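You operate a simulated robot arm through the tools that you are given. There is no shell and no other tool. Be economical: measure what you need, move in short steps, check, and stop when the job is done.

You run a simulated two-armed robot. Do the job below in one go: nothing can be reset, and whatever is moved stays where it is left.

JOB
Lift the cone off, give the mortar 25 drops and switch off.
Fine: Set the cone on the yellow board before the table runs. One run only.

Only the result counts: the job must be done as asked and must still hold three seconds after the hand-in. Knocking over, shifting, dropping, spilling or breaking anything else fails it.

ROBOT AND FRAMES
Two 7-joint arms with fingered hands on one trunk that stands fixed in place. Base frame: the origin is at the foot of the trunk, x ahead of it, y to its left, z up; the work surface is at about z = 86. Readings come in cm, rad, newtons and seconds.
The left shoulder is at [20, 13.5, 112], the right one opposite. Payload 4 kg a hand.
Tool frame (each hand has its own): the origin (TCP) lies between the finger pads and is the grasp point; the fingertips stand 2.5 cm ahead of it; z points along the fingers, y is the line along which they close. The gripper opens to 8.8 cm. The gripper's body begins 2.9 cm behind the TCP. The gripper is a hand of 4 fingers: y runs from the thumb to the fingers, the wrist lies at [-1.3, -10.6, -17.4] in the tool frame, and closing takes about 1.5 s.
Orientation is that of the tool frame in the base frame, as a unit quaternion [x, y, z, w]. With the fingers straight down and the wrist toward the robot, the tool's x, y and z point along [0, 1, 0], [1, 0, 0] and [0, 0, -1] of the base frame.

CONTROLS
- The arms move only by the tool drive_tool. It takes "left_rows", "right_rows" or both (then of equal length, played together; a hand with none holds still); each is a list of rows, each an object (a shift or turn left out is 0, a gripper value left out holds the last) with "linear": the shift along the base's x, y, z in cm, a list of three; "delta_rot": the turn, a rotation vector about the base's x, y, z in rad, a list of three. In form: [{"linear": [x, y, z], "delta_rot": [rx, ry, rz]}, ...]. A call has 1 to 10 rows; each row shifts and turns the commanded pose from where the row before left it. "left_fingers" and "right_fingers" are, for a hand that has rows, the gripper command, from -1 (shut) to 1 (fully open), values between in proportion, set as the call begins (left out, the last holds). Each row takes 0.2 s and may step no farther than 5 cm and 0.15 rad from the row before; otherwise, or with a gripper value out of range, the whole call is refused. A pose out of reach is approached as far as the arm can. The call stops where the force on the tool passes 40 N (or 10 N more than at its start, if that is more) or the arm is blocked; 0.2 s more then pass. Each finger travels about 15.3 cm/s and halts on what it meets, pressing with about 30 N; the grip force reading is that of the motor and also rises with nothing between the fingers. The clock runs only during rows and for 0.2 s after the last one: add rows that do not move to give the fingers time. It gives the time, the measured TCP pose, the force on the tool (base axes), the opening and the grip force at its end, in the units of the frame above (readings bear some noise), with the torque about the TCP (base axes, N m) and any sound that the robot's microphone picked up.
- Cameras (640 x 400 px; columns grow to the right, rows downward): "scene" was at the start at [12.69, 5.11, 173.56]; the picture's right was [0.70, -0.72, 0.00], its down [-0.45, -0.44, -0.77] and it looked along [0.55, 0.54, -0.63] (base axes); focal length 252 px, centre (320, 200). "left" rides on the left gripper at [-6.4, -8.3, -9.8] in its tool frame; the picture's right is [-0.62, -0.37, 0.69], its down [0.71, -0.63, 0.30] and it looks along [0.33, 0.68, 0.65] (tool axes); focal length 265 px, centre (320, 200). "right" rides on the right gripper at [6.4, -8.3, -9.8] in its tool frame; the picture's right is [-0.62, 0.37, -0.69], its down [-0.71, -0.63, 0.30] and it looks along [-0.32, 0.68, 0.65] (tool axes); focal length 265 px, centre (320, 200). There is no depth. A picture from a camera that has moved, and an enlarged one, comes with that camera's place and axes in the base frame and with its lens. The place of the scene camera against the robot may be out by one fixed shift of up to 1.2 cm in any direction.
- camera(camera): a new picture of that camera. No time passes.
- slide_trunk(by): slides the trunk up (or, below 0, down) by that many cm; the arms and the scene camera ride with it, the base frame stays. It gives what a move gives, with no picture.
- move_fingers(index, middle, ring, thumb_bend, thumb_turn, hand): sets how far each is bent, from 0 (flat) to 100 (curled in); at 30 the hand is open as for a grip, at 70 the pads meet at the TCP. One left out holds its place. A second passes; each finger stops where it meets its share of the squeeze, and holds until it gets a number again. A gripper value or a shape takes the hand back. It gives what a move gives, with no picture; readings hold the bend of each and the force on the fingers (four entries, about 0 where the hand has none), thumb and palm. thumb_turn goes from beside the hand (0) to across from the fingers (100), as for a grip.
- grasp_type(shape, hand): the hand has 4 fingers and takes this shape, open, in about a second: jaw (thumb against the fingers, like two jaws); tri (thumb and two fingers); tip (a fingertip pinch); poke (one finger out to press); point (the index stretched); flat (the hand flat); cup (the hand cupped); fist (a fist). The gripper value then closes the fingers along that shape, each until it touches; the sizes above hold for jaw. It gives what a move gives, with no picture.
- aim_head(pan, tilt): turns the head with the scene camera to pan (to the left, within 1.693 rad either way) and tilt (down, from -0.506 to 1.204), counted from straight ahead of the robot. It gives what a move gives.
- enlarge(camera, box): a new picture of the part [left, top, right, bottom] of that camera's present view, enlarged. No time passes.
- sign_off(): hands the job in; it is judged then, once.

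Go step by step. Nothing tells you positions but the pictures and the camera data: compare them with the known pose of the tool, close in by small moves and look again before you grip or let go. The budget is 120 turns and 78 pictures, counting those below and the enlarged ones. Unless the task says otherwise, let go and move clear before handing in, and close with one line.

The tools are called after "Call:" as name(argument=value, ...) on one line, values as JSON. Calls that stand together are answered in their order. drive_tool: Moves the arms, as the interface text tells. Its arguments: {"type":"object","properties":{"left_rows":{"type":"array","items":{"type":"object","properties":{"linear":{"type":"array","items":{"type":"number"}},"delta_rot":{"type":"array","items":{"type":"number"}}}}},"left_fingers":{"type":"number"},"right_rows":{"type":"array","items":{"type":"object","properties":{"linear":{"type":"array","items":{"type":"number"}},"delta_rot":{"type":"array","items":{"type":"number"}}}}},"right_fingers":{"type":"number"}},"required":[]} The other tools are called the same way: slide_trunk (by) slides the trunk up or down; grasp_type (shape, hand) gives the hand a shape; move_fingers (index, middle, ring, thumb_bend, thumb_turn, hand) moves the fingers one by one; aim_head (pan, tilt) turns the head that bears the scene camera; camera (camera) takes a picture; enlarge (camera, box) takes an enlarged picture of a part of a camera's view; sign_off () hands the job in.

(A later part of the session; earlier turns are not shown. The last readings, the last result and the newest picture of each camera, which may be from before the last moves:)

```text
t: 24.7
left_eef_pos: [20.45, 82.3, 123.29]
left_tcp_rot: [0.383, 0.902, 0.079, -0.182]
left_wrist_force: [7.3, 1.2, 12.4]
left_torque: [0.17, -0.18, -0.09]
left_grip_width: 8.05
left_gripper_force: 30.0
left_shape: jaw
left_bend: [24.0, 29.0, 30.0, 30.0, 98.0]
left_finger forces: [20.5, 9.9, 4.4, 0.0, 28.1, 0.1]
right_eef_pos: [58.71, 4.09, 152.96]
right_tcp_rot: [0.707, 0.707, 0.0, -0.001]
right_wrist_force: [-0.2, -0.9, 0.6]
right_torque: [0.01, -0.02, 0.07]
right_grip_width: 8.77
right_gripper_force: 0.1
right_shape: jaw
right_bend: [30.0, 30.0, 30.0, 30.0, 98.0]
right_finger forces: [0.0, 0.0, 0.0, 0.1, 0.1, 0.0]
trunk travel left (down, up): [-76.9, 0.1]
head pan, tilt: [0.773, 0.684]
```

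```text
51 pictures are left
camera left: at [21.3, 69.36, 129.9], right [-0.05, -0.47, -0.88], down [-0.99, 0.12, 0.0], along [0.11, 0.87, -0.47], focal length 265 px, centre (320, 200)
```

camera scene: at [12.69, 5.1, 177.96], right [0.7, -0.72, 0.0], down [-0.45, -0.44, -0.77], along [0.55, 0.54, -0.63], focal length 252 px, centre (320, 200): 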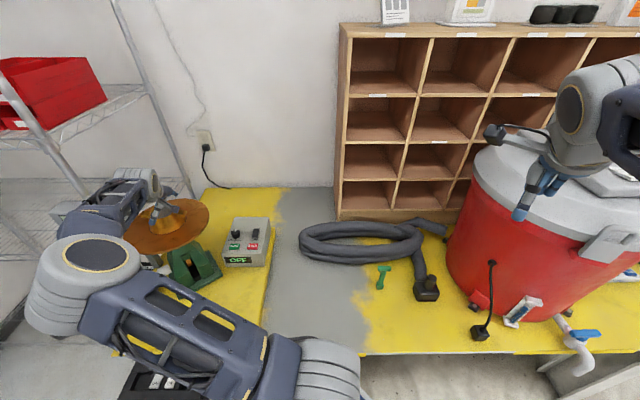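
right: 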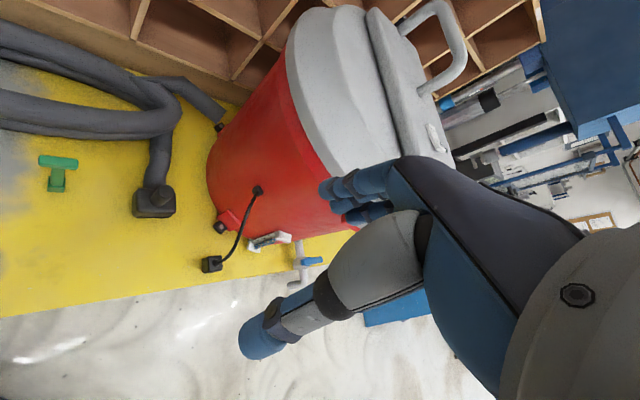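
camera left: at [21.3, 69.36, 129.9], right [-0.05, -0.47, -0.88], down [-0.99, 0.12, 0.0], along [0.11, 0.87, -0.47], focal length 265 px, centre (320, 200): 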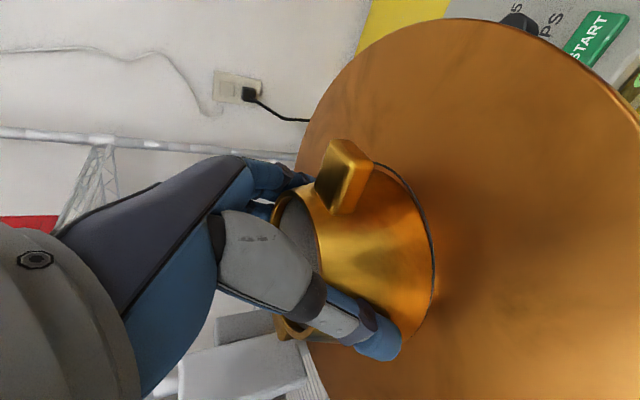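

The grip is more even now. I'll lift 1 cm gently and check whether the cone comes along.

Call:
drive_tool(left_rows=[{"linear": [0, 0, 0.4]}, {"linear": [0, 0, 0.4]}, {"linear": [0, 0, 0.4]}, {}])

Call:
camera(camera="left")

Call:
enlarge(camera="scene", box=[120, 160, 220, 240])

```text
t: 25.7
left_eef_pos: [20.37, 82.23, 124.42]
left_tcp_rot: [0.381, 0.903, 0.078, -0.182]
left_wrist_force: [-0.7, 0.1, -4.3]
left_torque: [-0.06, -0.02, 0.01]
left_grip_width: 8.5
left_gripper_force: 30.2
left_shape: jaw
left_bend: [24.0, 29.0, 31.0, 30.0, 96.0]
left_finger forces: [18.0, 8.3, 3.6, 0.1, 29.2, 0.0]
right_eef_pos: [58.71, 3.98, 152.94]
right_tcp_rot: [0.707, 0.707, 0.0, 0.0]
right_wrist_force: [-0.3, 0.1, 0.6]
right_torque: [0.04, 0.05, 0.0]
right_grip_width: 8.77
right_gripper_force: 0.1
right_shape: jaw
right_bend: [30.0, 30.0, 30.0, 30.0, 98.0]
right_finger forces: [0.0, 0.1, 0.1, 0.1, 0.0, 0.1]
trunk travel left (down, up): [-76.9, 0.1]
head pan, tilt: [0.773, 0.684]
```

```text
50 pictures are left
camera left: at [21.21, 69.42, 131.08], right [-0.05, -0.47, -0.88], down [-0.99, 0.12, 0.0], along [0.1, 0.87, -0.47], focal length 265 px, centre (320, 200)
```

left: 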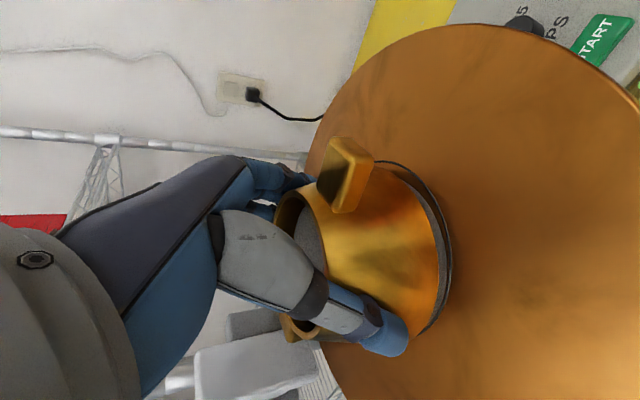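

```text
5.00 times, centred on (170, 200) of scene
camera zoom: at [12.69, 5.13, 177.96], right [0.7, -0.72, 0.0], down [-0.45, -0.44, -0.77], along [0.55, 0.54, -0.63], focal length 1257 px, centre (1070, 200)
```

zoom: 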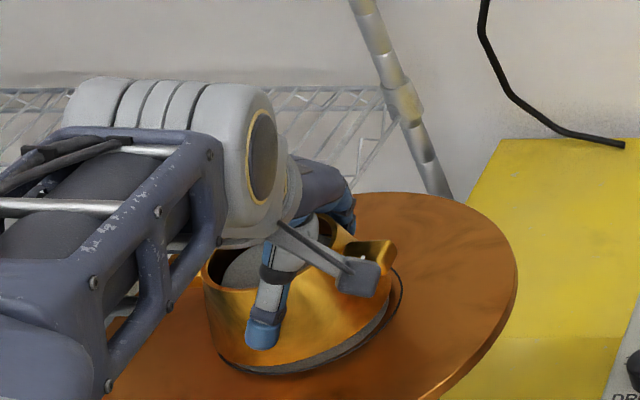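

The cone is off the disc, level, and the mortar stays. I'll lift it straight up clear.

Call:
drive_tool(left_rows=[{"linear": [0, 0, 0.9]}, {"linear": [0, 0, 0.9]}, {"linear": [0, 0, 0.9]}, {"linear": [0, 0, 0.9]}, {"linear": [0, 0, 0.9]}, {"linear": [0, 0, 0.9]}, {"linear": [0, 0, 0.9]}, {"linear": [0, 0, 0.9]}, {"linear": [0, 0, 0.9]}, {}])

Call:
camera(camera="left")

Call:
enlarge(camera="scene", box=[100, 140, 220, 240])

```text
t: 27.9
left_eef_pos: [20.45, 82.16, 132.53]
left_tcp_rot: [0.381, 0.903, 0.078, -0.182]
left_wrist_force: [0.2, 0.5, -5.4]
left_torque: [-0.04, -0.03, -0.01]
left_grip_width: 8.53
left_gripper_force: 29.6
left_shape: jaw
left_bend: [24.0, 29.0, 31.0, 30.0, 96.0]
left_finger forces: [17.9, 8.4, 3.5, 0.0, 29.0, 0.0]
right_eef_pos: [58.54, 4.04, 152.93]
right_tcp_rot: [0.707, 0.707, 0.001, 0.0]
right_wrist_force: [-1.0, -0.2, 0.5]
right_torque: [-0.02, 0.01, -0.02]
right_grip_width: 8.75
right_gripper_force: 0.1
right_shape: jaw
right_bend: [30.0, 30.0, 30.0, 30.0, 98.0]
right_finger forces: [0.1, 0.0, 0.1, 0.1, 0.0, 0.1]
trunk travel left (down, up): [-76.9, 0.1]
head pan, tilt: [0.773, 0.684]
```

```text
48 pictures are left
camera left: at [21.26, 69.41, 139.25], right [-0.05, -0.47, -0.88], down [-0.99, 0.12, 0.0], along [0.11, 0.87, -0.47], focal length 265 px, centre (320, 200)
```

left: 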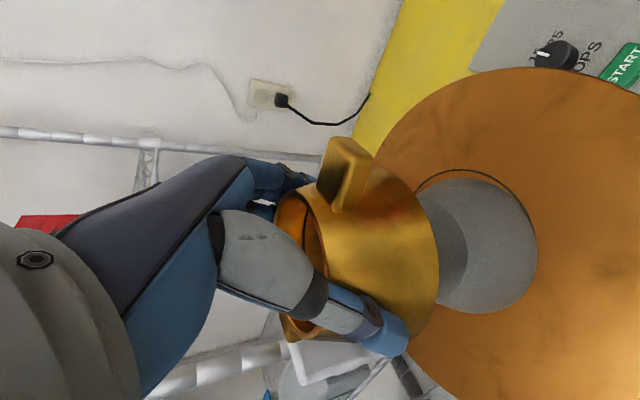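

```text
4.00 times, centred on (160, 190) of scene
camera zoom: at [12.69, 5.13, 177.96], right [0.7, -0.72, 0.0], down [-0.45, -0.44, -0.77], along [0.55, 0.54, -0.63], focal length 1006 px, centre (960, 240)
```

zoom: 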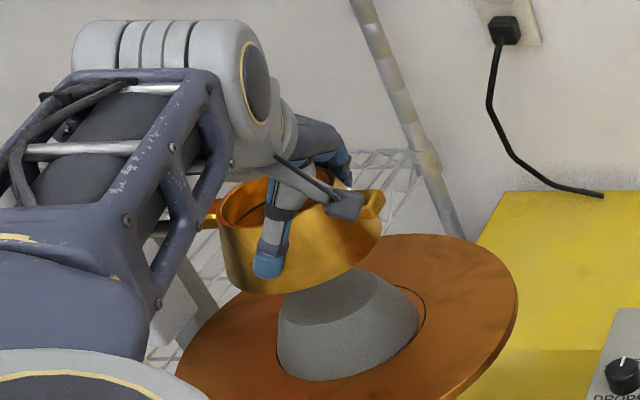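

The cone is clear of the mortar. I'll carry it toward the robot over free yellow board near (23, 63), staying high.

Call:
drive_tool(left_rows=[{"linear": [0, -0.5, 0.8]}, {"linear": [0.3, -1.5, 0.5]}, {"linear": [0.4, -2.0, 0]}, {"linear": [0.4, -2.5, 0]}, {"linear": [0.4, -2.5, 0]}, {"linear": [0.5, -2.5, 0]}, {"linear": [0.5, -2.5, 0]}, {"linear": [0.5, -2.5, 0]}, {"linear": [0.4, -2.0, 0]}, {"linear": [0.2, -1.0, 0]}])

Call:
camera(camera="left")

Call:
camera(camera="scene")

```text
t: 30.1
left_eef_pos: [23.94, 62.75, 133.97]
left_tcp_rot: [0.382, 0.903, 0.078, -0.183]
left_wrist_force: [-0.2, 0.5, -5.2]
left_torque: [-0.04, -0.06, -0.02]
left_grip_width: 8.5
left_gripper_force: 30.0
left_shape: jaw
left_bend: [24.0, 29.0, 31.0, 30.0, 96.0]
left_finger forces: [17.9, 8.1, 3.5, 0.0, 28.7, 0.1]
right_eef_pos: [58.8, 3.97, 152.84]
right_tcp_rot: [0.707, 0.707, 0.0, 0.001]
right_wrist_force: [0.5, 0.0, 0.6]
right_torque: [0.0, -0.03, 0.0]
right_grip_width: 8.77
right_gripper_force: 0.1
right_shape: jaw
right_bend: [30.0, 30.0, 30.0, 30.0, 98.0]
right_finger forces: [0.1, 0.1, 0.1, 0.1, 0.0, 0.1]
trunk travel left (down, up): [-76.9, 0.1]
head pan, tilt: [0.773, 0.684]
```

```text
46 pictures are left
camera left: at [24.77, 49.91, 140.58], right [-0.05, -0.47, -0.88], down [-0.99, 0.12, 0.0], along [0.11, 0.87, -0.47], focal length 265 px, centre (320, 200)
```

left: 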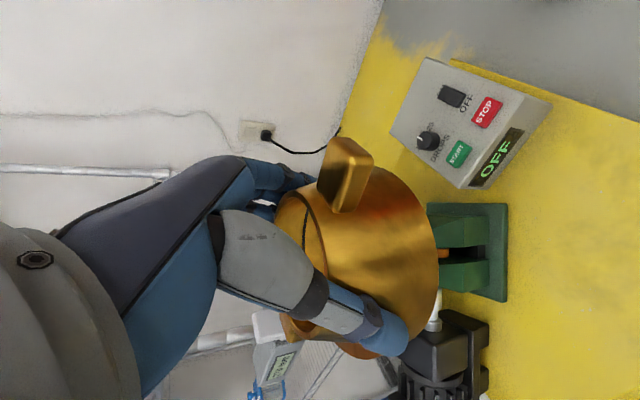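

```text
45 pictures are left
camera scene: at [12.69, 5.13, 177.96], right [0.7, -0.72, 0.0], down [-0.45, -0.44, -0.77], along [0.55, 0.54, -0.63], focal length 252 px, centre (320, 200)
```

scene: 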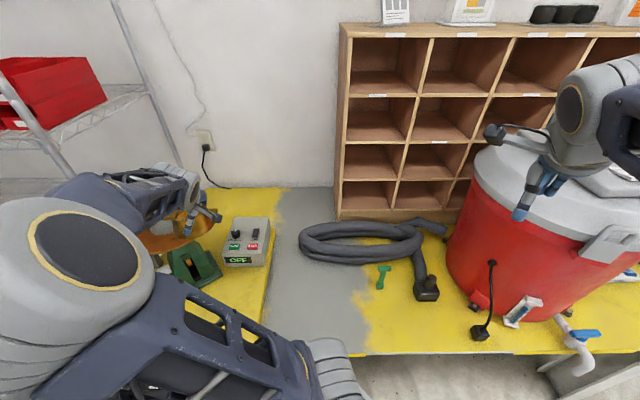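

The far lug would graze the disc if I went down here, so I'll move 4.5 cm further in and then descend in stages.

Call:
drive_tool(left_rows=[{"linear": [0.7, -2.3, 0]}, {"linear": [0.7, -2.3, 0]}, {"linear": [0, 0, -2.5]}, {"linear": [0, 0, -3]}, {"linear": [0, 0, -3]}, {"linear": [0, 0, -3]}, {"linear": [0, 0, -3]}, {"linear": [0, 0, -3]}, {"linear": [0, 0, -2.5]}, {}])

Call:
camera(camera="left")

Call:
camera(camera="scene")

```text
t: 32.3
left_eef_pos: [25.51, 58.33, 113.97]
left_tcp_rot: [0.38, 0.903, 0.078, -0.183]
left_wrist_force: [-0.4, -1.0, -4.8]
left_torque: [-0.03, -0.01, 0.0]
left_grip_width: 8.5
left_gripper_force: 30.1
left_shape: jaw
left_bend: [25.0, 29.0, 31.0, 30.0, 96.0]
left_finger forces: [17.5, 8.1, 3.5, 0.0, 28.3, 0.0]
right_eef_pos: [58.6, 4.11, 152.96]
right_tcp_rot: [0.707, 0.707, 0.001, 0.0]
right_wrist_force: [0.4, -0.1, -0.2]
right_torque: [0.0, 0.01, -0.02]
right_grip_width: 8.76
right_gripper_force: 0.2
right_shape: jaw
right_bend: [30.0, 30.0, 30.0, 30.0, 98.0]
right_finger forces: [0.0, 0.0, 0.0, 0.1, 0.1, 0.1]
trunk travel left (down, up): [-76.9, 0.1]
head pan, tilt: [0.773, 0.684]
```

```text
44 pictures are left
camera left: at [26.28, 45.46, 120.58], right [-0.05, -0.47, -0.88], down [-0.99, 0.12, 0.0], along [0.11, 0.87, -0.47], focal length 265 px, centre (320, 200)
```

left: 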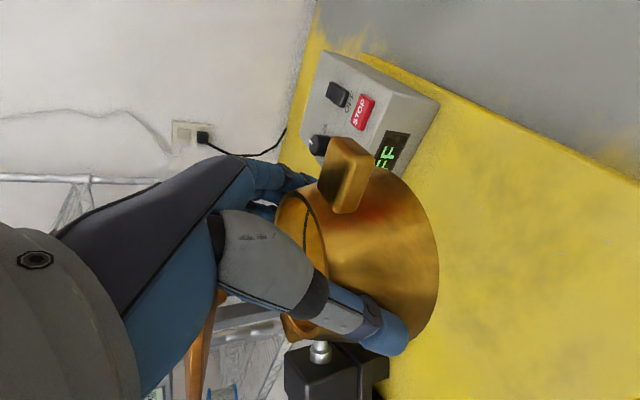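

```text
43 pictures are left
camera scene: at [12.7, 5.13, 177.96], right [0.7, -0.72, 0.0], down [-0.45, -0.44, -0.77], along [0.55, 0.54, -0.63], focal length 252 px, centre (320, 200)
```

scene: 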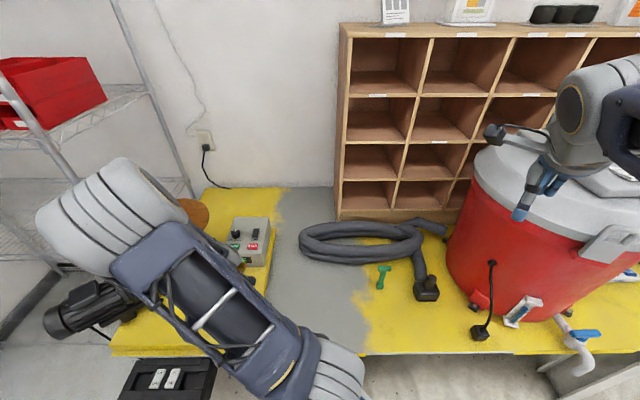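

Clear so far, with the elbow high above the disc. I'll continue down to just above the board.

Call:
drive_tool(left_rows=[{"linear": [0, 0, -3]}, {"linear": [0, 0, -3]}, {"linear": [0, 0, -3]}, {"linear": [0, 0, -3]}, {"linear": [0, 0, -2.5]}, {"linear": [0, 0, -1.5]}, {}])

Call:
camera(camera="left")

Call:
camera(camera="scene")

```text
t: 33.9
left_eef_pos: [25.28, 58.25, 97.82]
left_tcp_rot: [0.381, 0.903, 0.077, -0.183]
left_wrist_force: [0.7, -0.5, -4.7]
left_torque: [-0.06, -0.04, 0.01]
left_grip_width: 8.49
left_gripper_force: 29.8
left_shape: jaw
left_bend: [25.0, 29.0, 31.0, 30.0, 96.0]
left_finger forces: [17.4, 7.9, 3.5, 0.0, 28.1, 0.0]
right_eef_pos: [58.7, 4.07, 152.85]
right_tcp_rot: [0.707, 0.707, 0.0, 0.0]
right_wrist_force: [0.4, 0.8, -0.4]
right_torque: [-0.01, -0.01, -0.01]
right_grip_width: 8.76
right_gripper_force: 0.0
right_shape: jaw
right_bend: [30.0, 30.0, 30.0, 30.0, 98.0]
right_finger forces: [0.0, 0.1, 0.0, 0.1, 0.1, 0.0]
trunk travel left (down, up): [-76.9, 0.1]
head pan, tilt: [0.773, 0.684]
```

```text
42 pictures are left
camera left: at [26.04, 45.39, 104.48], right [-0.05, -0.47, -0.88], down [-0.99, 0.12, 0.0], along [0.11, 0.87, -0.47], focal length 265 px, centre (320, 200)
```

left: 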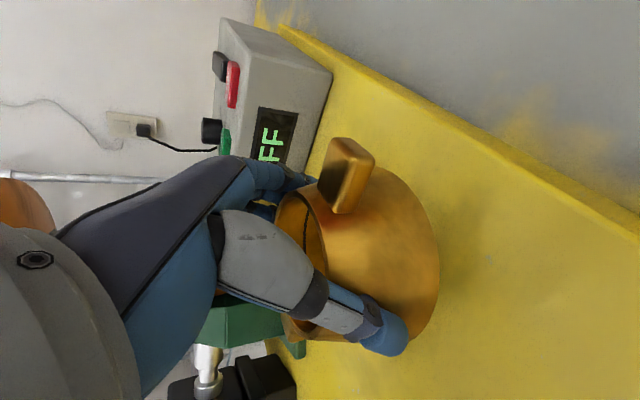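

```text
41 pictures are left
camera scene: at [12.7, 5.12, 177.96], right [0.7, -0.72, 0.0], down [-0.45, -0.44, -0.77], along [0.55, 0.54, -0.63], focal length 252 px, centre (320, 200)
```

scene: 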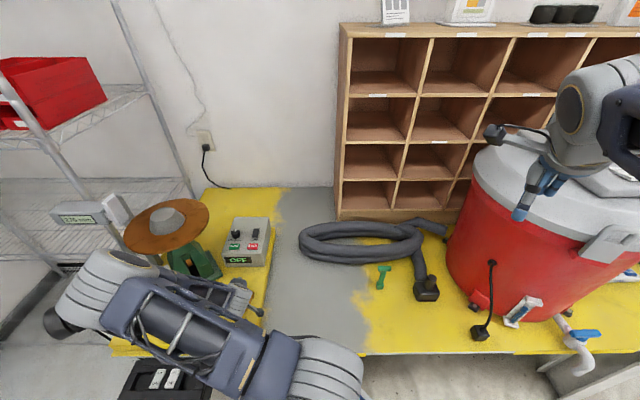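

The cone is over the yellow board, clear of the edges. I'll lower it in small steps until it touches.

Call:
drive_tool(left_rows=[{"linear": [0, 0, -0.8]}, {"linear": [0, 0, -0.8]}, {"linear": [0, 0, -0.7]}, {"linear": [0, 0, -0.6]}, {}])

Call:
camera(camera="left")

```text
t: 35.1
left_eef_pos: [25.41, 58.2, 94.97]
left_tcp_rot: [0.381, 0.903, 0.079, -0.183]
left_wrist_force: [-0.4, -0.2, -4.5]
left_torque: [-0.04, -0.05, -0.03]
left_grip_width: 8.49
left_gripper_force: 30.1
left_shape: jaw
left_bend: [25.0, 29.0, 31.0, 30.0, 96.0]
left_finger forces: [17.4, 7.9, 3.6, 0.1, 28.0, 0.0]
right_eef_pos: [58.77, 4.04, 152.85]
right_tcp_rot: [0.707, 0.707, 0.0, 0.0]
right_wrist_force: [-0.4, -0.5, -0.4]
right_torque: [0.0, -0.01, 0.0]
right_grip_width: 8.78
right_gripper_force: 0.0
right_shape: jaw
right_bend: [30.0, 30.0, 30.0, 30.0, 98.0]
right_finger forces: [0.0, 0.0, 0.0, 0.1, 0.1, 0.0]
trunk travel left (down, up): [-76.9, 0.1]
head pan, tilt: [0.773, 0.684]
```

```text
40 pictures are left
camera left: at [26.14, 45.33, 101.59], right [-0.05, -0.47, -0.88], down [-0.99, 0.12, 0.0], along [0.11, 0.87, -0.47], focal length 265 px, centre (320, 200)
```

left: 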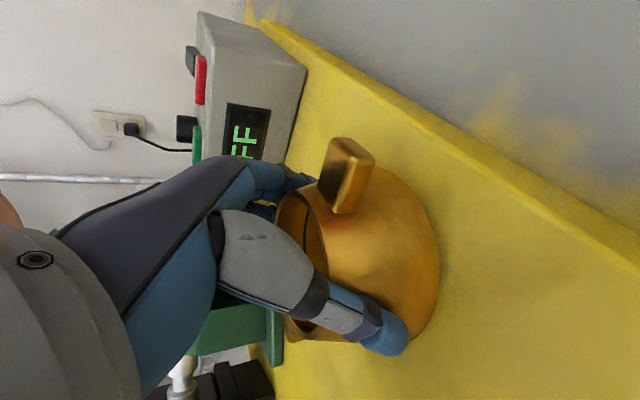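

Call:
drive_tool(left_rows=[{"linear": [0, 0, -0.4]}, {"linear": [0, 0, -0.4]}, {}])

Call:
drive_tool(left_rows=[{"linear": [0, 0, -0.3]}, {"linear": [0, 0, -0.3]}, {}])

```text
t: 35.9
left_eef_pos: [25.43, 58.29, 94.42]
left_tcp_rot: [0.381, 0.903, 0.081, -0.182]
left_wrist_force: [2.7, -5.0, 19.9]
left_torque: [-0.09, 0.17, 0.19]
left_grip_width: 8.53
left_gripper_force: 29.7
left_shape: jaw
left_bend: [25.0, 30.0, 31.0, 30.0, 96.0]
left_finger forces: [17.8, 8.7, 4.8, 0.1, 35.4, 0.0]
right_eef_pos: [58.58, 4.06, 152.94]
right_tcp_rot: [0.708, 0.706, 0.0, 0.0]
right_wrist_force: [0.5, -0.1, 0.1]
right_torque: [0.0, -0.01, -0.02]
right_grip_width: 8.78
right_gripper_force: 0.1
right_shape: jaw
right_bend: [30.0, 30.0, 30.0, 30.0, 98.0]
right_finger forces: [0.0, 0.0, 0.0, 0.0, 0.0, 0.0]
trunk travel left (down, up): [-76.9, 0.1]
head pan, tilt: [0.773, 0.684]
```

```text
t: 36.4
left_eef_pos: [25.7, 58.29, 94.33]
left_tcp_rot: [0.382, 0.902, 0.084, -0.181]
left_wrist_force: [-1.5, -8.2, 24.0]
left_torque: [-0.01, 0.19, 0.21]
left_grip_width: 8.43
left_gripper_force: 29.9
left_shape: jaw
left_bend: [26.0, 31.0, 31.0, 30.0, 97.0]
left_finger forces: [17.1, 7.9, 4.8, 0.0, 37.1, 0.0]
right_eef_pos: [58.59, 3.82, 152.9]
right_tcp_rot: [0.707, 0.707, 0.0, 0.0]
right_wrist_force: [0.8, 1.0, 0.1]
right_torque: [0.06, -0.03, -0.04]
right_grip_width: 8.77
right_gripper_force: 0.0
right_shape: jaw
right_bend: [30.0, 30.0, 30.0, 30.0, 98.0]
right_finger forces: [0.0, 0.0, 0.1, 0.0, 0.1, 0.1]
trunk travel left (down, up): [-76.9, 0.1]
head pan, tilt: [0.773, 0.684]
stopped in row 2 (left hand): the force on the tool passed its limit at 44 N (the readings are from after the stop); the commanded pose is now the measured one
```

It touched the board at TCP z 94.4. I'll open the fingers and look.

Call:
move_fingers(hand="left", index=12, middle=12, ring=12, thumb_bend=12)

Call:
camera(camera="left")

```text
t: 37.4
left_eef_pos: [25.61, 58.34, 94.05]
left_tcp_rot: [0.382, 0.902, 0.082, -0.182]
left_wrist_force: [0.0, 0.2, 0.0]
left_torque: [0.0, 0.02, 0.01]
left_grip_width: 11.7
left_gripper_force: 0.0
left_shape: fingers
left_bend: [12.0, 12.0, 12.0, 12.0, 100.0]
left_finger forces: [0.0, 0.0, 0.1, 0.0, 0.0, 0.0]
right_eef_pos: [58.64, 4.09, 152.95]
right_tcp_rot: [0.708, 0.707, 0.0, 0.0]
right_wrist_force: [0.0, -0.1, 0.0]
right_torque: [-0.02, -0.02, -0.05]
right_grip_width: 8.79
right_gripper_force: 0.1
right_shape: jaw
right_bend: [30.0, 30.0, 30.0, 30.0, 98.0]
right_finger forces: [0.0, 0.0, 0.0, 0.0, 0.1, 0.0]
trunk travel left (down, up): [-76.9, 0.1]
head pan, tilt: [0.773, 0.684]
```

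```text
39 pictures are left
camera left: at [26.32, 45.4, 100.64], right [-0.05, -0.47, -0.88], down [-0.99, 0.12, -0.01], along [0.11, 0.88, -0.47], focal length 265 px, centre (320, 200)
```

left: 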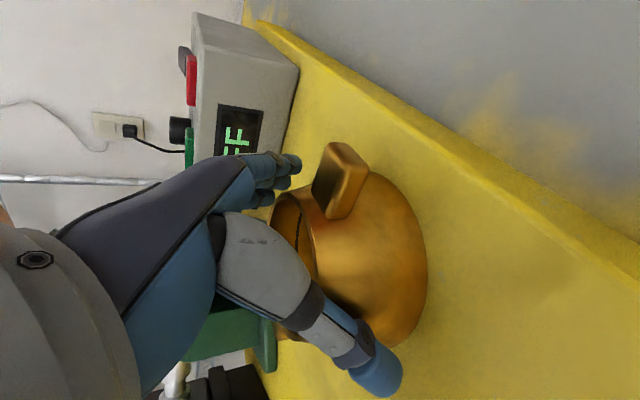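

The cone stands upright on the yellow board with the hand free. I'll withdraw along the tool axis, rise, and level the hand.

Call:
drive_tool(left_rows=[{"linear": [0.27, -0.28, 0.92]}, {"linear": [0.27, -0.28, 0.92]}, {"linear": [0.5, -0.5, 1.8]}, {"linear": [0.5, -0.5, 1.8]}, {"linear": [0.5, -0.5, 2.5]}, {"linear": [0.3, 0, 4]}, {"linear": [0.3, 0, 4]}, {"linear": [0.3, 0, 4]}, {"linear": [0.3, 0, 3]}])

Call:
camera(camera="left")

Call:
camera(camera="scene")

```text
t: 39.4
left_eef_pos: [28.98, 56.2, 116.86]
left_tcp_rot: [0.382, 0.902, 0.081, -0.182]
left_wrist_force: [0.0, -0.3, 0.9]
left_torque: [0.0, 0.0, 0.01]
left_grip_width: 11.66
left_gripper_force: 0.0
left_shape: fingers
left_bend: [12.0, 12.0, 12.0, 12.0, 100.0]
left_finger forces: [0.0, 0.0, 0.1, 0.1, 0.1, 0.0]
right_eef_pos: [58.68, 4.08, 152.96]
right_tcp_rot: [0.707, 0.707, 0.0, 0.0]
right_wrist_force: [-0.3, 0.5, 0.7]
right_torque: [0.0, -0.03, -0.02]
right_grip_width: 8.78
right_gripper_force: 0.1
right_shape: jaw
right_bend: [30.0, 30.0, 30.0, 30.0, 98.0]
right_finger forces: [0.0, 0.0, 0.0, 0.0, 0.0, 0.0]
trunk travel left (down, up): [-76.9, 0.1]
head pan, tilt: [0.773, 0.684]
```

```text
38 pictures are left
camera left: at [29.65, 43.31, 123.51], right [-0.05, -0.47, -0.88], down [-0.99, 0.12, -0.01], along [0.11, 0.88, -0.47], focal length 265 px, centre (320, 200)
```

left: 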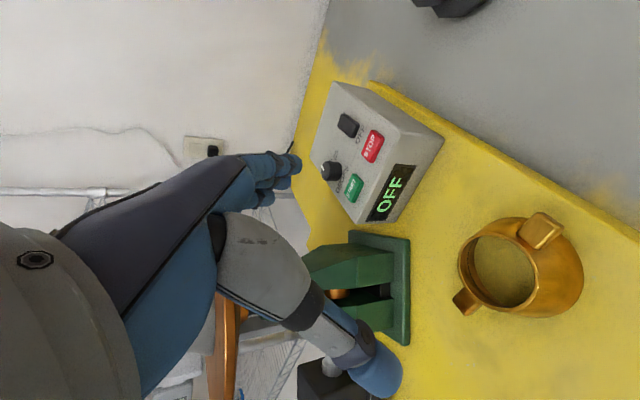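

```text
37 pictures are left
camera scene: at [12.68, 5.14, 177.95], right [0.7, -0.72, 0.0], down [-0.45, -0.44, -0.77], along [0.55, 0.54, -0.63], focal length 252 px, centre (320, 200)
```

scene: 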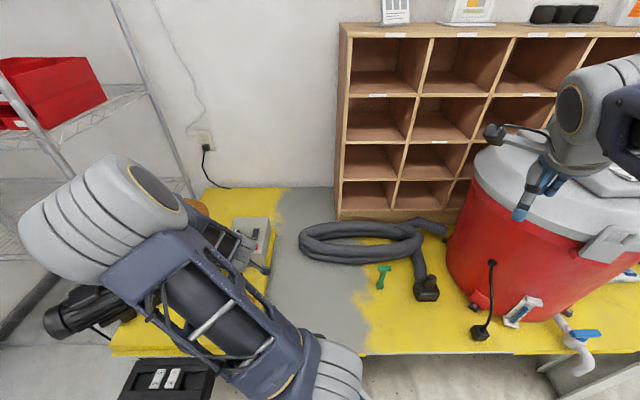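

The cone stands well. The knob is near (39.5, 82, 101). To keep the wrist away from the disc, I'll level the hand and swing it so the wrist comes from the right-near side.

Call:
drive_tool(left_rows=[{"linear": [1.1, 1, 0.5], "delta_rot": [-0.072, -0.07, 0]}, {"linear": [1.1, 1, 0.5], "delta_rot": [-0.072, -0.07, 0]}, {"linear": [1.1, 1, 0.5], "delta_rot": [-0.072, -0.07, 0]}, {"linear": [1.1, 1, 0.5], "delta_rot": [-0.072, -0.07, 0]}, {"linear": [1.1, 1, 0], "delta_rot": [0, 0, 0.14]}, {"linear": [1.1, 1, 0], "delta_rot": [0, 0, 0.14]}, {"linear": [1.1, 1, 0], "delta_rot": [0, 0, 0.14]}, {"linear": [1.1, 1, 0], "delta_rot": [0, 0, 0.14]}, {"linear": [1.1, 1, 0], "delta_rot": [0, 0, 0.14]}, {"linear": [1.1, 1, 0], "delta_rot": [0, 0, 0.14]}])

Call:
grasp_type(hand="left", shape="jaw")

Call:
camera(camera="left")

```text
t: 41.6
left_eef_pos: [39.9, 66.27, 119.1]
left_tcp_rot: [-0.02, 1.0, 0.005, 0.0]
left_wrist_force: [-0.6, 0.4, 0.1]
left_torque: [0.01, -0.02, 0.0]
left_grip_width: 11.71
left_gripper_force: 0.1
left_shape: fingers
left_bend: [12.0, 12.0, 12.0, 12.0, 100.0]
left_finger forces: [0.0, 0.0, 0.0, 0.0, 0.0, 0.1]
right_eef_pos: [58.65, 4.11, 152.86]
right_tcp_rot: [0.708, 0.707, 0.0, 0.0]
right_wrist_force: [0.9, 0.5, -0.2]
right_torque: [0.0, 0.01, 0.01]
right_grip_width: 8.75
right_gripper_force: 0.0
right_shape: jaw
right_bend: [30.0, 30.0, 30.0, 30.0, 98.0]
right_finger forces: [0.0, 0.0, 0.0, 0.1, 0.0, 0.0]
trunk travel left (down, up): [-76.9, 0.1]
head pan, tilt: [0.773, 0.684]
```

```text
t: 42.5
left_eef_pos: [39.86, 66.27, 119.13]
left_tcp_rot: [-0.02, 1.0, 0.004, 0.0]
left_wrist_force: [0.2, -0.3, 0.2]
left_torque: [0.0, 0.0, 0.01]
left_grip_width: 8.82
left_gripper_force: 0.0
left_shape: jaw
left_bend: [30.0, 30.0, 30.0, 30.0, 98.0]
left_finger forces: [0.0, 0.0, 0.0, 0.0, 0.1, 0.1]
right_eef_pos: [58.67, 4.05, 153.0]
right_tcp_rot: [0.707, 0.707, 0.0, -0.001]
right_wrist_force: [0.4, -0.8, 0.2]
right_torque: [0.03, -0.02, 0.03]
right_grip_width: 8.76
right_gripper_force: 0.1
right_shape: jaw
right_bend: [30.0, 30.0, 30.0, 30.0, 98.0]
right_finger forces: [0.0, 0.1, 0.0, 0.0, 0.1, 0.0]
trunk travel left (down, up): [-76.9, 0.1]
head pan, tilt: [0.773, 0.684]
```

```text
36 pictures are left
camera left: at [46.63, 58.1, 128.98], right [0.63, -0.34, -0.7], down [-0.69, -0.66, -0.31], along [-0.35, 0.68, -0.65], focal length 265 px, centre (320, 200)
```

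left: 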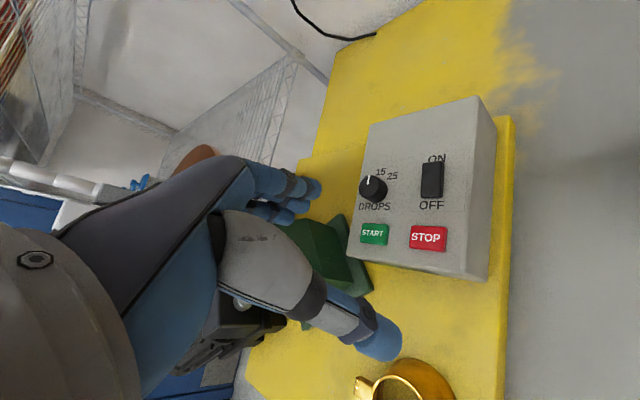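

A good clear view of the panel. I'll enlarge it for accurate localisation.

Call:
enlarge(camera="left", box=[340, 140, 470, 260])

```text
3.33 times, centred on (405, 200) of left
camera zoom: at [46.63, 58.1, 128.98], right [0.63, -0.34, -0.7], down [-0.69, -0.66, -0.31], along [-0.35, 0.68, -0.65], focal length 885 px, centre (37, 200)
```

zoom: 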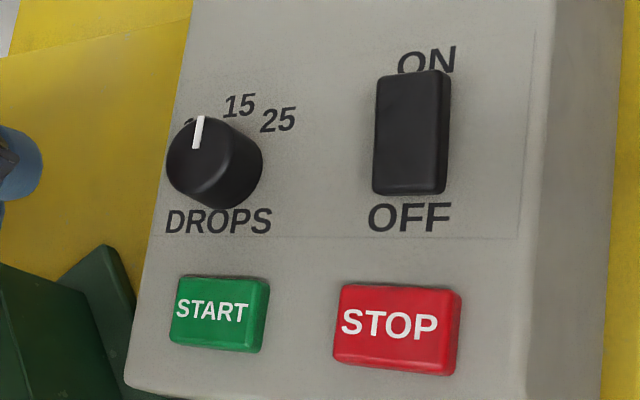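

Positions are now good: knob top (39.2, 81.5, 101.6), START (35.6, 76.5, 99.6), rocker ON end (46.7, 77.9, 100). I'll yaw further, lean the hand away from the disc, half-close, and go above the knob.

Call:
drive_tool(left_fingers=0.3, left_rows=[{"linear": [0.2, 1, 0], "delta_rot": [0, 0, 0.13]}, {"linear": [0.2, 1, 0], "delta_rot": [0, 0, 0.13]}, {"linear": [0.2, 1, 0], "delta_rot": [0, 0, 0.13]}, {"linear": [0.2, 1, 0], "delta_rot": [0, 0, 0.13]}, {"linear": [0.2, 1, 0], "delta_rot": [0, 0, 0.13]}, {"linear": [0.3, 2, 0], "delta_rot": [0, 0.1, 0]}, {"linear": [0.3, 2, 0], "delta_rot": [0, 0.1, 0]}])

Call:
camera(camera="left")

Call:
camera(camera="scene")

```text
t: 44.1
left_eef_pos: [41.47, 75.2, 119.01]
left_tcp_rot: [-0.336, 0.936, 0.038, -0.095]
left_wrist_force: [-0.5, -0.3, 0.8]
left_torque: [0.01, -0.02, -0.03]
left_grip_width: 5.73
left_gripper_force: 0.0
left_shape: jaw
left_bend: [28.0, 39.0, 35.0, 61.0, 100.0]
left_finger forces: [0.0, 0.0, 0.1, 0.1, 0.1, 0.0]
right_eef_pos: [58.69, 4.07, 152.93]
right_tcp_rot: [0.707, 0.707, 0.0, 0.0]
right_wrist_force: [-0.4, 0.1, -0.2]
right_torque: [-0.01, 0.01, 0.02]
right_grip_width: 8.76
right_gripper_force: 0.0
right_shape: jaw
right_bend: [30.0, 30.0, 30.0, 30.0, 98.0]
right_finger forces: [0.0, 0.1, 0.1, 0.1, 0.0, 0.1]
trunk travel left (down, up): [-76.9, 0.1]
head pan, tilt: [0.773, 0.684]
```

```text
34 pictures are left
camera left: at [53.53, 72.78, 126.69], right [0.56, 0.12, -0.82], down [-0.21, -0.94, -0.27], along [-0.8, 0.32, -0.5], focal length 265 px, centre (320, 200)
```

left: 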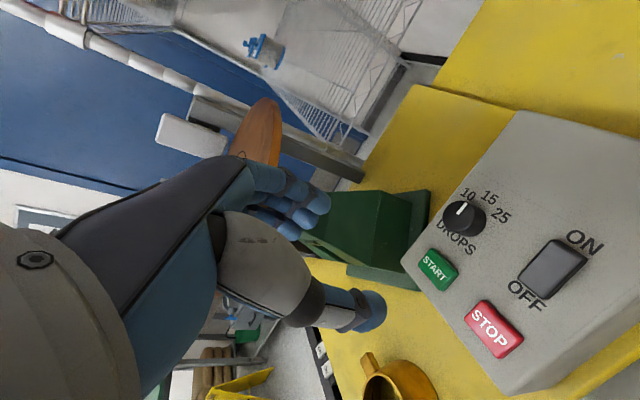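

```text
33 pictures are left
camera scene: at [12.66, 5.1, 177.97], right [0.7, -0.72, 0.0], down [-0.45, -0.44, -0.78], along [0.55, 0.54, -0.63], focal length 252 px, centre (320, 200)
```

scene: 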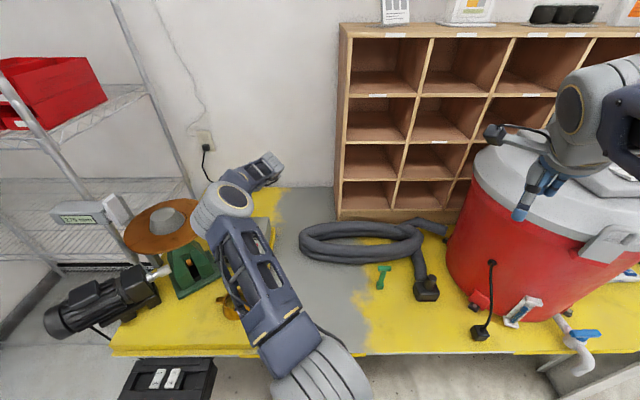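

The knob at 15 and the labels are clearly seen. I'll move to hover above the knob.

Call:
drive_tool(left_rows=[{"linear": [-0.6, 1.6, -1]}, {"linear": [-0.6, 1.6, -1]}, {"linear": [-0.5, 1.6, -2]}, {"linear": [-0.5, 1.5, -2]}, {"linear": [0, 0, -2]}, {}])

Call:
camera(camera="left")

Call:
enlarge(camera="scene", box=[110, 150, 310, 290])

```text
t: 45.5
left_eef_pos: [39.15, 81.53, 110.87]
left_tcp_rot: [-0.336, 0.936, 0.038, -0.095]
left_wrist_force: [0.1, 0.0, 0.5]
left_torque: [0.01, 0.01, 0.0]
left_grip_width: 5.77
left_gripper_force: 0.0
left_shape: jaw
left_bend: [28.0, 39.0, 35.0, 61.0, 100.0]
left_finger forces: [0.1, 0.1, 0.0, 0.1, 0.0, 0.1]
right_eef_pos: [58.56, 3.97, 152.88]
right_tcp_rot: [0.707, 0.708, 0.0, 0.0]
right_wrist_force: [-0.5, 0.1, 0.1]
right_torque: [0.01, -0.01, 0.02]
right_grip_width: 8.76
right_gripper_force: 0.1
right_shape: jaw
right_bend: [30.0, 30.0, 30.0, 30.0, 98.0]
right_finger forces: [0.0, 0.0, 0.1, 0.0, 0.0, 0.0]
trunk travel left (down, up): [-76.9, 0.1]
head pan, tilt: [0.773, 0.684]
```

```text
32 pictures are left
camera left: at [51.3, 79.01, 118.54], right [0.56, 0.12, -0.82], down [-0.21, -0.94, -0.27], along [-0.8, 0.33, -0.5], focal length 265 px, centre (320, 200)
```

left: 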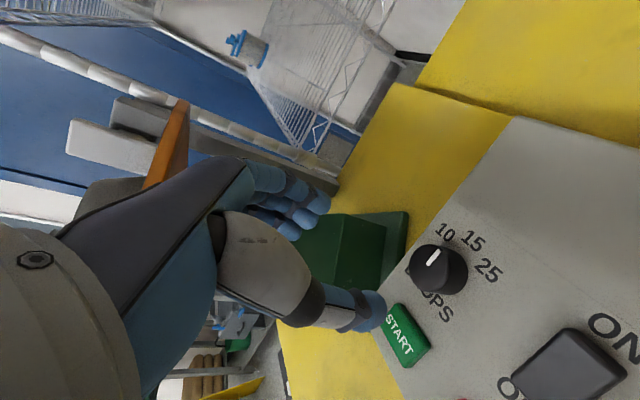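

```text
2.86 times, centred on (210, 220) of scene
camera zoom: at [12.7, 5.12, 177.96], right [0.7, -0.72, 0.0], down [-0.45, -0.44, -0.77], along [0.55, 0.54, -0.63], focal length 718 px, centre (634, 143)
```

zoom: 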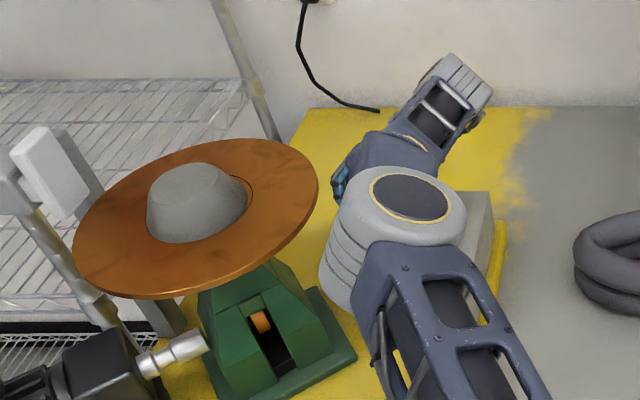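

The knob reads nearer (39.6, 81.4). I'll correct slightly and descend partway, then check.

Call:
drive_tool(left_rows=[{"linear": [0.45, -0.1, -1.5]}, {"linear": [0, 0, -1.5]}, {"linear": [0, 0, -1.2]}, {}])

Call:
camera(camera="left")

```text
t: 46.5
left_eef_pos: [39.82, 81.49, 106.88]
left_tcp_rot: [-0.336, 0.936, 0.038, -0.096]
left_wrist_force: [-0.4, 0.3, 0.0]
left_torque: [0.02, -0.01, -0.02]
left_grip_width: 5.74
left_gripper_force: 0.0
left_shape: jaw
left_bend: [28.0, 39.0, 35.0, 61.0, 100.0]
left_finger forces: [0.1, 0.1, 0.0, 0.0, 0.0, 0.0]
right_eef_pos: [58.77, 4.02, 152.76]
right_tcp_rot: [0.707, 0.707, 0.0, 0.0]
right_wrist_force: [-0.5, 0.4, -0.4]
right_torque: [0.02, 0.01, -0.02]
right_grip_width: 8.77
right_gripper_force: 0.1
right_shape: jaw
right_bend: [30.0, 30.0, 30.0, 30.0, 98.0]
right_finger forces: [0.0, 0.0, 0.0, 0.0, 0.0, 0.0]
trunk travel left (down, up): [-76.9, 0.1]
head pan, tilt: [0.773, 0.684]
```

```text
30 pictures are left
camera left: at [51.79, 78.99, 114.45], right [0.56, 0.12, -0.82], down [-0.21, -0.94, -0.27], along [-0.8, 0.32, -0.5], focal length 265 px, centre (320, 200)
```

left: 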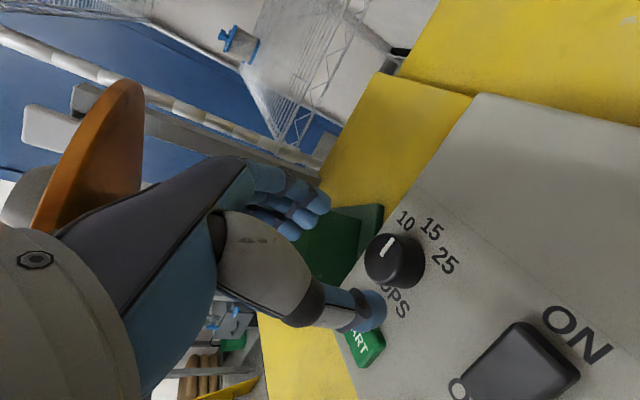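

Alignment is good. I'll descend the last 4 cm slowly and then pinch.

Call:
drive_tool(left_rows=[{"linear": [0, 0, -1]}, {"linear": [0, 0, -1]}, {"linear": [0, 0, -1]}, {"linear": [0, 0, -0.8]}, {}])

Call:
camera(camera="left")

```text
t: 47.7
left_eef_pos: [39.56, 81.09, 104.06]
left_tcp_rot: [-0.335, 0.937, 0.038, -0.094]
left_wrist_force: [0.2, 0.0, -0.4]
left_torque: [0.0, 0.02, 0.0]
left_grip_width: 5.75
left_gripper_force: 0.2
left_shape: jaw
left_bend: [28.0, 39.0, 35.0, 61.0, 100.0]
left_finger forces: [0.0, 0.0, 0.0, 0.0, 0.0, 0.1]
left hand out of reach, approached as far as the arm can: row 3, 4
right_eef_pos: [58.78, 4.0, 152.85]
right_tcp_rot: [0.707, 0.708, 0.0, -0.001]
right_wrist_force: [0.2, -0.1, 0.4]
right_torque: [0.01, 0.03, 0.0]
right_grip_width: 8.79
right_gripper_force: 0.1
right_shape: jaw
right_bend: [30.0, 30.0, 30.0, 30.0, 98.0]
right_finger forces: [0.0, 0.0, 0.1, 0.0, 0.1, 0.0]
trunk travel left (down, up): [-76.9, 0.1]
head pan, tilt: [0.773, 0.684]
```

```text
29 pictures are left
camera left: at [51.7, 78.64, 111.68], right [0.56, 0.12, -0.82], down [-0.21, -0.94, -0.28], along [-0.8, 0.33, -0.5], focal length 265 px, centre (320, 200)
```

left: 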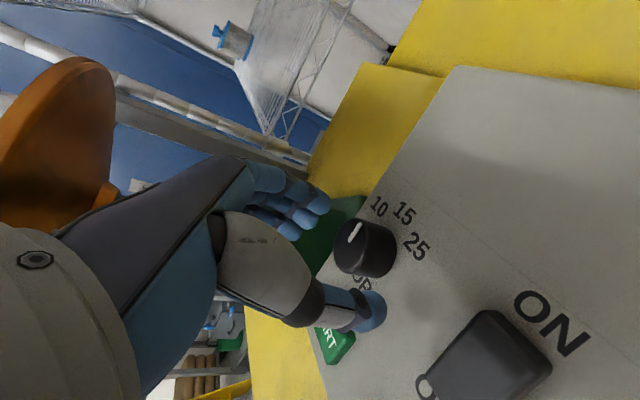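

The arm hits a limit at z 104. I'll raise the hand 6 cm and lower the trunk 6 cm, which puts it at the same place with joint margin.

Call:
drive_tool(left_rows=[{"linear": [0.2, 0.2, 1.5]}, {"linear": [0.1, 0.2, 1.5]}, {"linear": [0, 0, 1.5]}, {"linear": [0, 0, 1.5]}, {}])

Call:
slide_trunk(by=-6)

```text
t: 48.9
left_eef_pos: [39.92, 81.49, 110.01]
left_tcp_rot: [-0.336, 0.936, 0.039, -0.095]
left_wrist_force: [0.9, -0.5, 0.6]
left_torque: [0.0, 0.02, 0.0]
left_grip_width: 5.74
left_gripper_force: 0.1
left_shape: jaw
left_bend: [28.0, 39.0, 35.0, 61.0, 100.0]
left_finger forces: [0.0, 0.0, 0.1, 0.1, 0.1, 0.0]
right_eef_pos: [58.65, 4.07, 152.97]
right_tcp_rot: [0.707, 0.707, 0.001, 0.0]
right_wrist_force: [0.1, 0.4, 0.0]
right_torque: [-0.01, 0.01, 0.02]
right_grip_width: 8.75
right_gripper_force: 0.0
right_shape: jaw
right_bend: [30.0, 30.0, 30.0, 30.0, 98.0]
right_finger forces: [0.2, 0.0, 0.1, 0.0, 0.1, 0.0]
trunk travel left (down, up): [-76.9, 0.1]
head pan, tilt: [0.773, 0.684]
```

```text
t: 49.9
left_eef_pos: [39.88, 81.48, 104.02]
left_tcp_rot: [-0.336, 0.936, 0.038, -0.096]
left_wrist_force: [-0.4, -0.3, 0.0]
left_torque: [0.0, -0.01, 0.01]
left_grip_width: 5.75
left_gripper_force: 0.1
left_shape: jaw
left_bend: [28.0, 39.0, 35.0, 61.0, 100.0]
left_finger forces: [0.1, 0.0, 0.1, 0.0, 0.0, 0.0]
right_eef_pos: [58.62, 3.99, 146.89]
right_tcp_rot: [0.707, 0.707, 0.0, 0.0]
right_wrist_force: [0.0, -0.1, -0.2]
right_torque: [-0.01, -0.03, 0.0]
right_grip_width: 8.76
right_gripper_force: 0.1
right_shape: jaw
right_bend: [30.0, 30.0, 30.0, 30.0, 98.0]
right_finger forces: [0.1, 0.0, 0.1, 0.0, 0.1, 0.1]
trunk travel left (down, up): [-70.9, 6.1]
head pan, tilt: [0.773, 0.684]
```

Call:
drive_tool(left_rows=[{"linear": [0, 0, -0.6]}, {"linear": [0, 0, -0.6]}, {}])

Call:
camera(camera="left")

```text
t: 50.7
left_eef_pos: [39.88, 81.39, 102.84]
left_tcp_rot: [-0.336, 0.936, 0.039, -0.095]
left_wrist_force: [0.1, -0.3, 0.2]
left_torque: [0.01, 0.0, -0.01]
left_grip_width: 5.74
left_gripper_force: 0.0
left_shape: jaw
left_bend: [28.0, 39.0, 35.0, 61.0, 100.0]
left_finger forces: [0.0, 0.2, 0.0, 0.0, 0.0, 0.1]
right_eef_pos: [58.68, 3.99, 146.81]
right_tcp_rot: [0.707, 0.707, 0.0, 0.0]
right_wrist_force: [-0.7, -0.4, 0.8]
right_torque: [0.0, 0.0, 0.0]
right_grip_width: 8.78
right_gripper_force: 0.1
right_shape: jaw
right_bend: [30.0, 30.0, 30.0, 30.0, 98.0]
right_finger forces: [0.2, 0.0, 0.0, 0.0, 0.0, 0.1]
trunk travel left (down, up): [-70.9, 6.1]
head pan, tilt: [0.773, 0.684]
```

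```text
28 pictures are left
camera left: at [51.99, 79.05, 110.41], right [0.56, 0.12, -0.82], down [-0.21, -0.94, -0.27], along [-0.8, 0.32, -0.5], focal length 265 px, centre (320, 200)
```

left: 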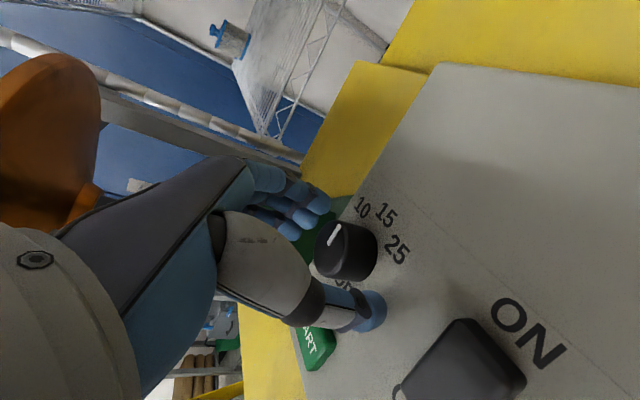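

The knob top is near z 101, so I need about 0.7 cm more depth. I'll go down carefully, then pinch.

Call:
drive_tool(left_rows=[{"linear": [0, 0.1, -0.4]}, {"linear": [0, 0, -0.35]}, {}])

Call:
drive_tool(left_fingers=-1, left_rows=[{}, {}, {}, {}, {}, {}])

Call:
camera(camera="left")

```text
t: 51.5
left_eef_pos: [39.97, 81.64, 102.16]
left_tcp_rot: [-0.336, 0.936, 0.039, -0.095]
left_wrist_force: [1.5, 0.8, 12.9]
left_torque: [-0.34, -0.31, 0.03]
left_grip_width: 5.68
left_gripper_force: 0.0
left_shape: jaw
left_bend: [28.0, 39.0, 35.0, 62.0, 100.0]
left_finger forces: [0.1, 0.0, 0.1, 0.1, 12.7, 0.1]
right_eef_pos: [58.65, 4.01, 146.91]
right_tcp_rot: [0.707, 0.707, -0.001, -0.001]
right_wrist_force: [0.1, -0.1, 0.4]
right_torque: [0.03, -0.01, -0.04]
right_grip_width: 8.77
right_gripper_force: 0.1
right_shape: jaw
right_bend: [30.0, 30.0, 30.0, 30.0, 98.0]
right_finger forces: [0.0, 0.0, 0.0, 0.0, 0.0, 0.0]
trunk travel left (down, up): [-70.9, 6.1]
head pan, tilt: [0.773, 0.684]
```

```text
t: 52.9
left_eef_pos: [39.92, 81.66, 102.14]
left_tcp_rot: [-0.338, 0.936, 0.038, -0.095]
left_wrist_force: [-4.5, 9.9, 10.3]
left_torque: [0.27, 0.22, -0.06]
left_grip_width: 2.65
left_gripper_force: 29.9
left_shape: jaw
left_bend: [73.0, 57.0, 68.0, 75.0, 100.0]
left_finger forces: [20.7, 13.7, 0.0, 0.0, 23.0, 0.0]
right_eef_pos: [58.63, 3.96, 146.9]
right_tcp_rot: [0.708, 0.706, 0.0, 0.0]
right_wrist_force: [-0.3, -0.9, -0.2]
right_torque: [0.02, -0.01, 0.02]
right_grip_width: 8.77
right_gripper_force: 0.2
right_shape: jaw
right_bend: [30.0, 30.0, 30.0, 30.0, 98.0]
right_finger forces: [0.0, 0.0, 0.0, 0.0, 0.1, 0.0]
trunk travel left (down, up): [-70.9, 6.1]
head pan, tilt: [0.773, 0.684]
```

```text
27 pictures are left
camera left: at [51.95, 79.14, 109.71], right [0.56, 0.12, -0.82], down [-0.21, -0.94, -0.27], along [-0.8, 0.33, -0.5], focal length 265 px, centre (320, 200)
```

left: 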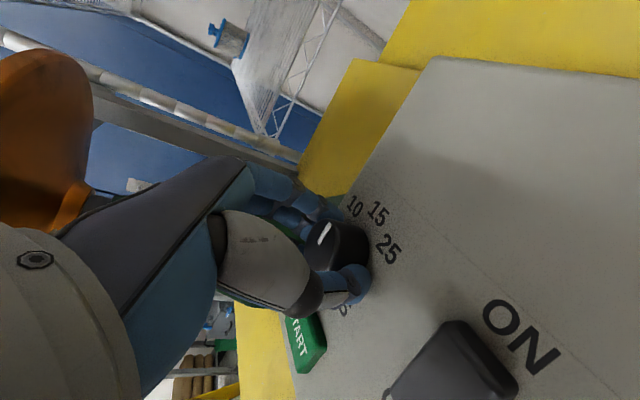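

The knob is held between the thumb and two fingers. I'll turn it clockwise in steps.

Call:
drive_tool(left_rows=[{"linear": [-0.02, -0.05, 0], "delta_rot": [0, 0, -0.1]}, {"linear": [-0.02, -0.05, 0], "delta_rot": [0, 0, -0.1]}, {"linear": [-0.02, -0.05, 0], "delta_rot": [0, 0, -0.1]}, {"linear": [-0.02, -0.05, 0], "delta_rot": [0, 0, -0.1]}, {"linear": [-0.02, -0.05, 0], "delta_rot": [0, 0, -0.1]}, {}])

Call:
camera(camera="left")

```text
t: 54.3
left_eef_pos: [39.91, 81.44, 102.21]
left_tcp_rot: [-0.094, 0.99, 0.061, -0.082]
left_wrist_force: [-2.4, 6.4, 10.4]
left_torque: [0.24, 0.09, 0.02]
left_grip_width: 2.64
left_gripper_force: 30.2
left_shape: jaw
left_bend: [73.0, 57.0, 68.0, 75.0, 100.0]
left_finger forces: [18.9, 13.6, 0.2, 0.0, 24.8, 0.0]
right_eef_pos: [58.63, 3.96, 146.81]
right_tcp_rot: [0.708, 0.707, -0.001, 0.0]
right_wrist_force: [0.2, 0.9, 0.2]
right_torque: [0.04, 0.0, -0.01]
right_grip_width: 8.78
right_gripper_force: 0.0
right_shape: jaw
right_bend: [30.0, 30.0, 30.0, 30.0, 98.0]
right_finger forces: [0.0, 0.0, 0.1, 0.1, 0.1, 0.0]
trunk travel left (down, up): [-70.9, 6.1]
head pan, tilt: [0.773, 0.684]
```

```text
26 pictures are left
camera left: at [49.28, 73.39, 109.71], right [0.54, -0.17, -0.82], down [-0.64, -0.72, -0.27], along [-0.55, 0.67, -0.5], focal length 265 px, centre (320, 200)
```

left: 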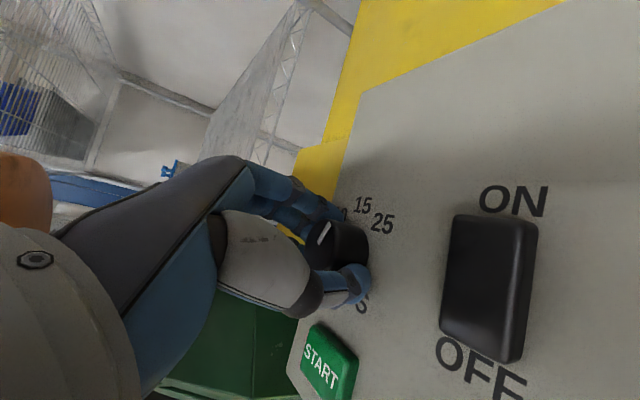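

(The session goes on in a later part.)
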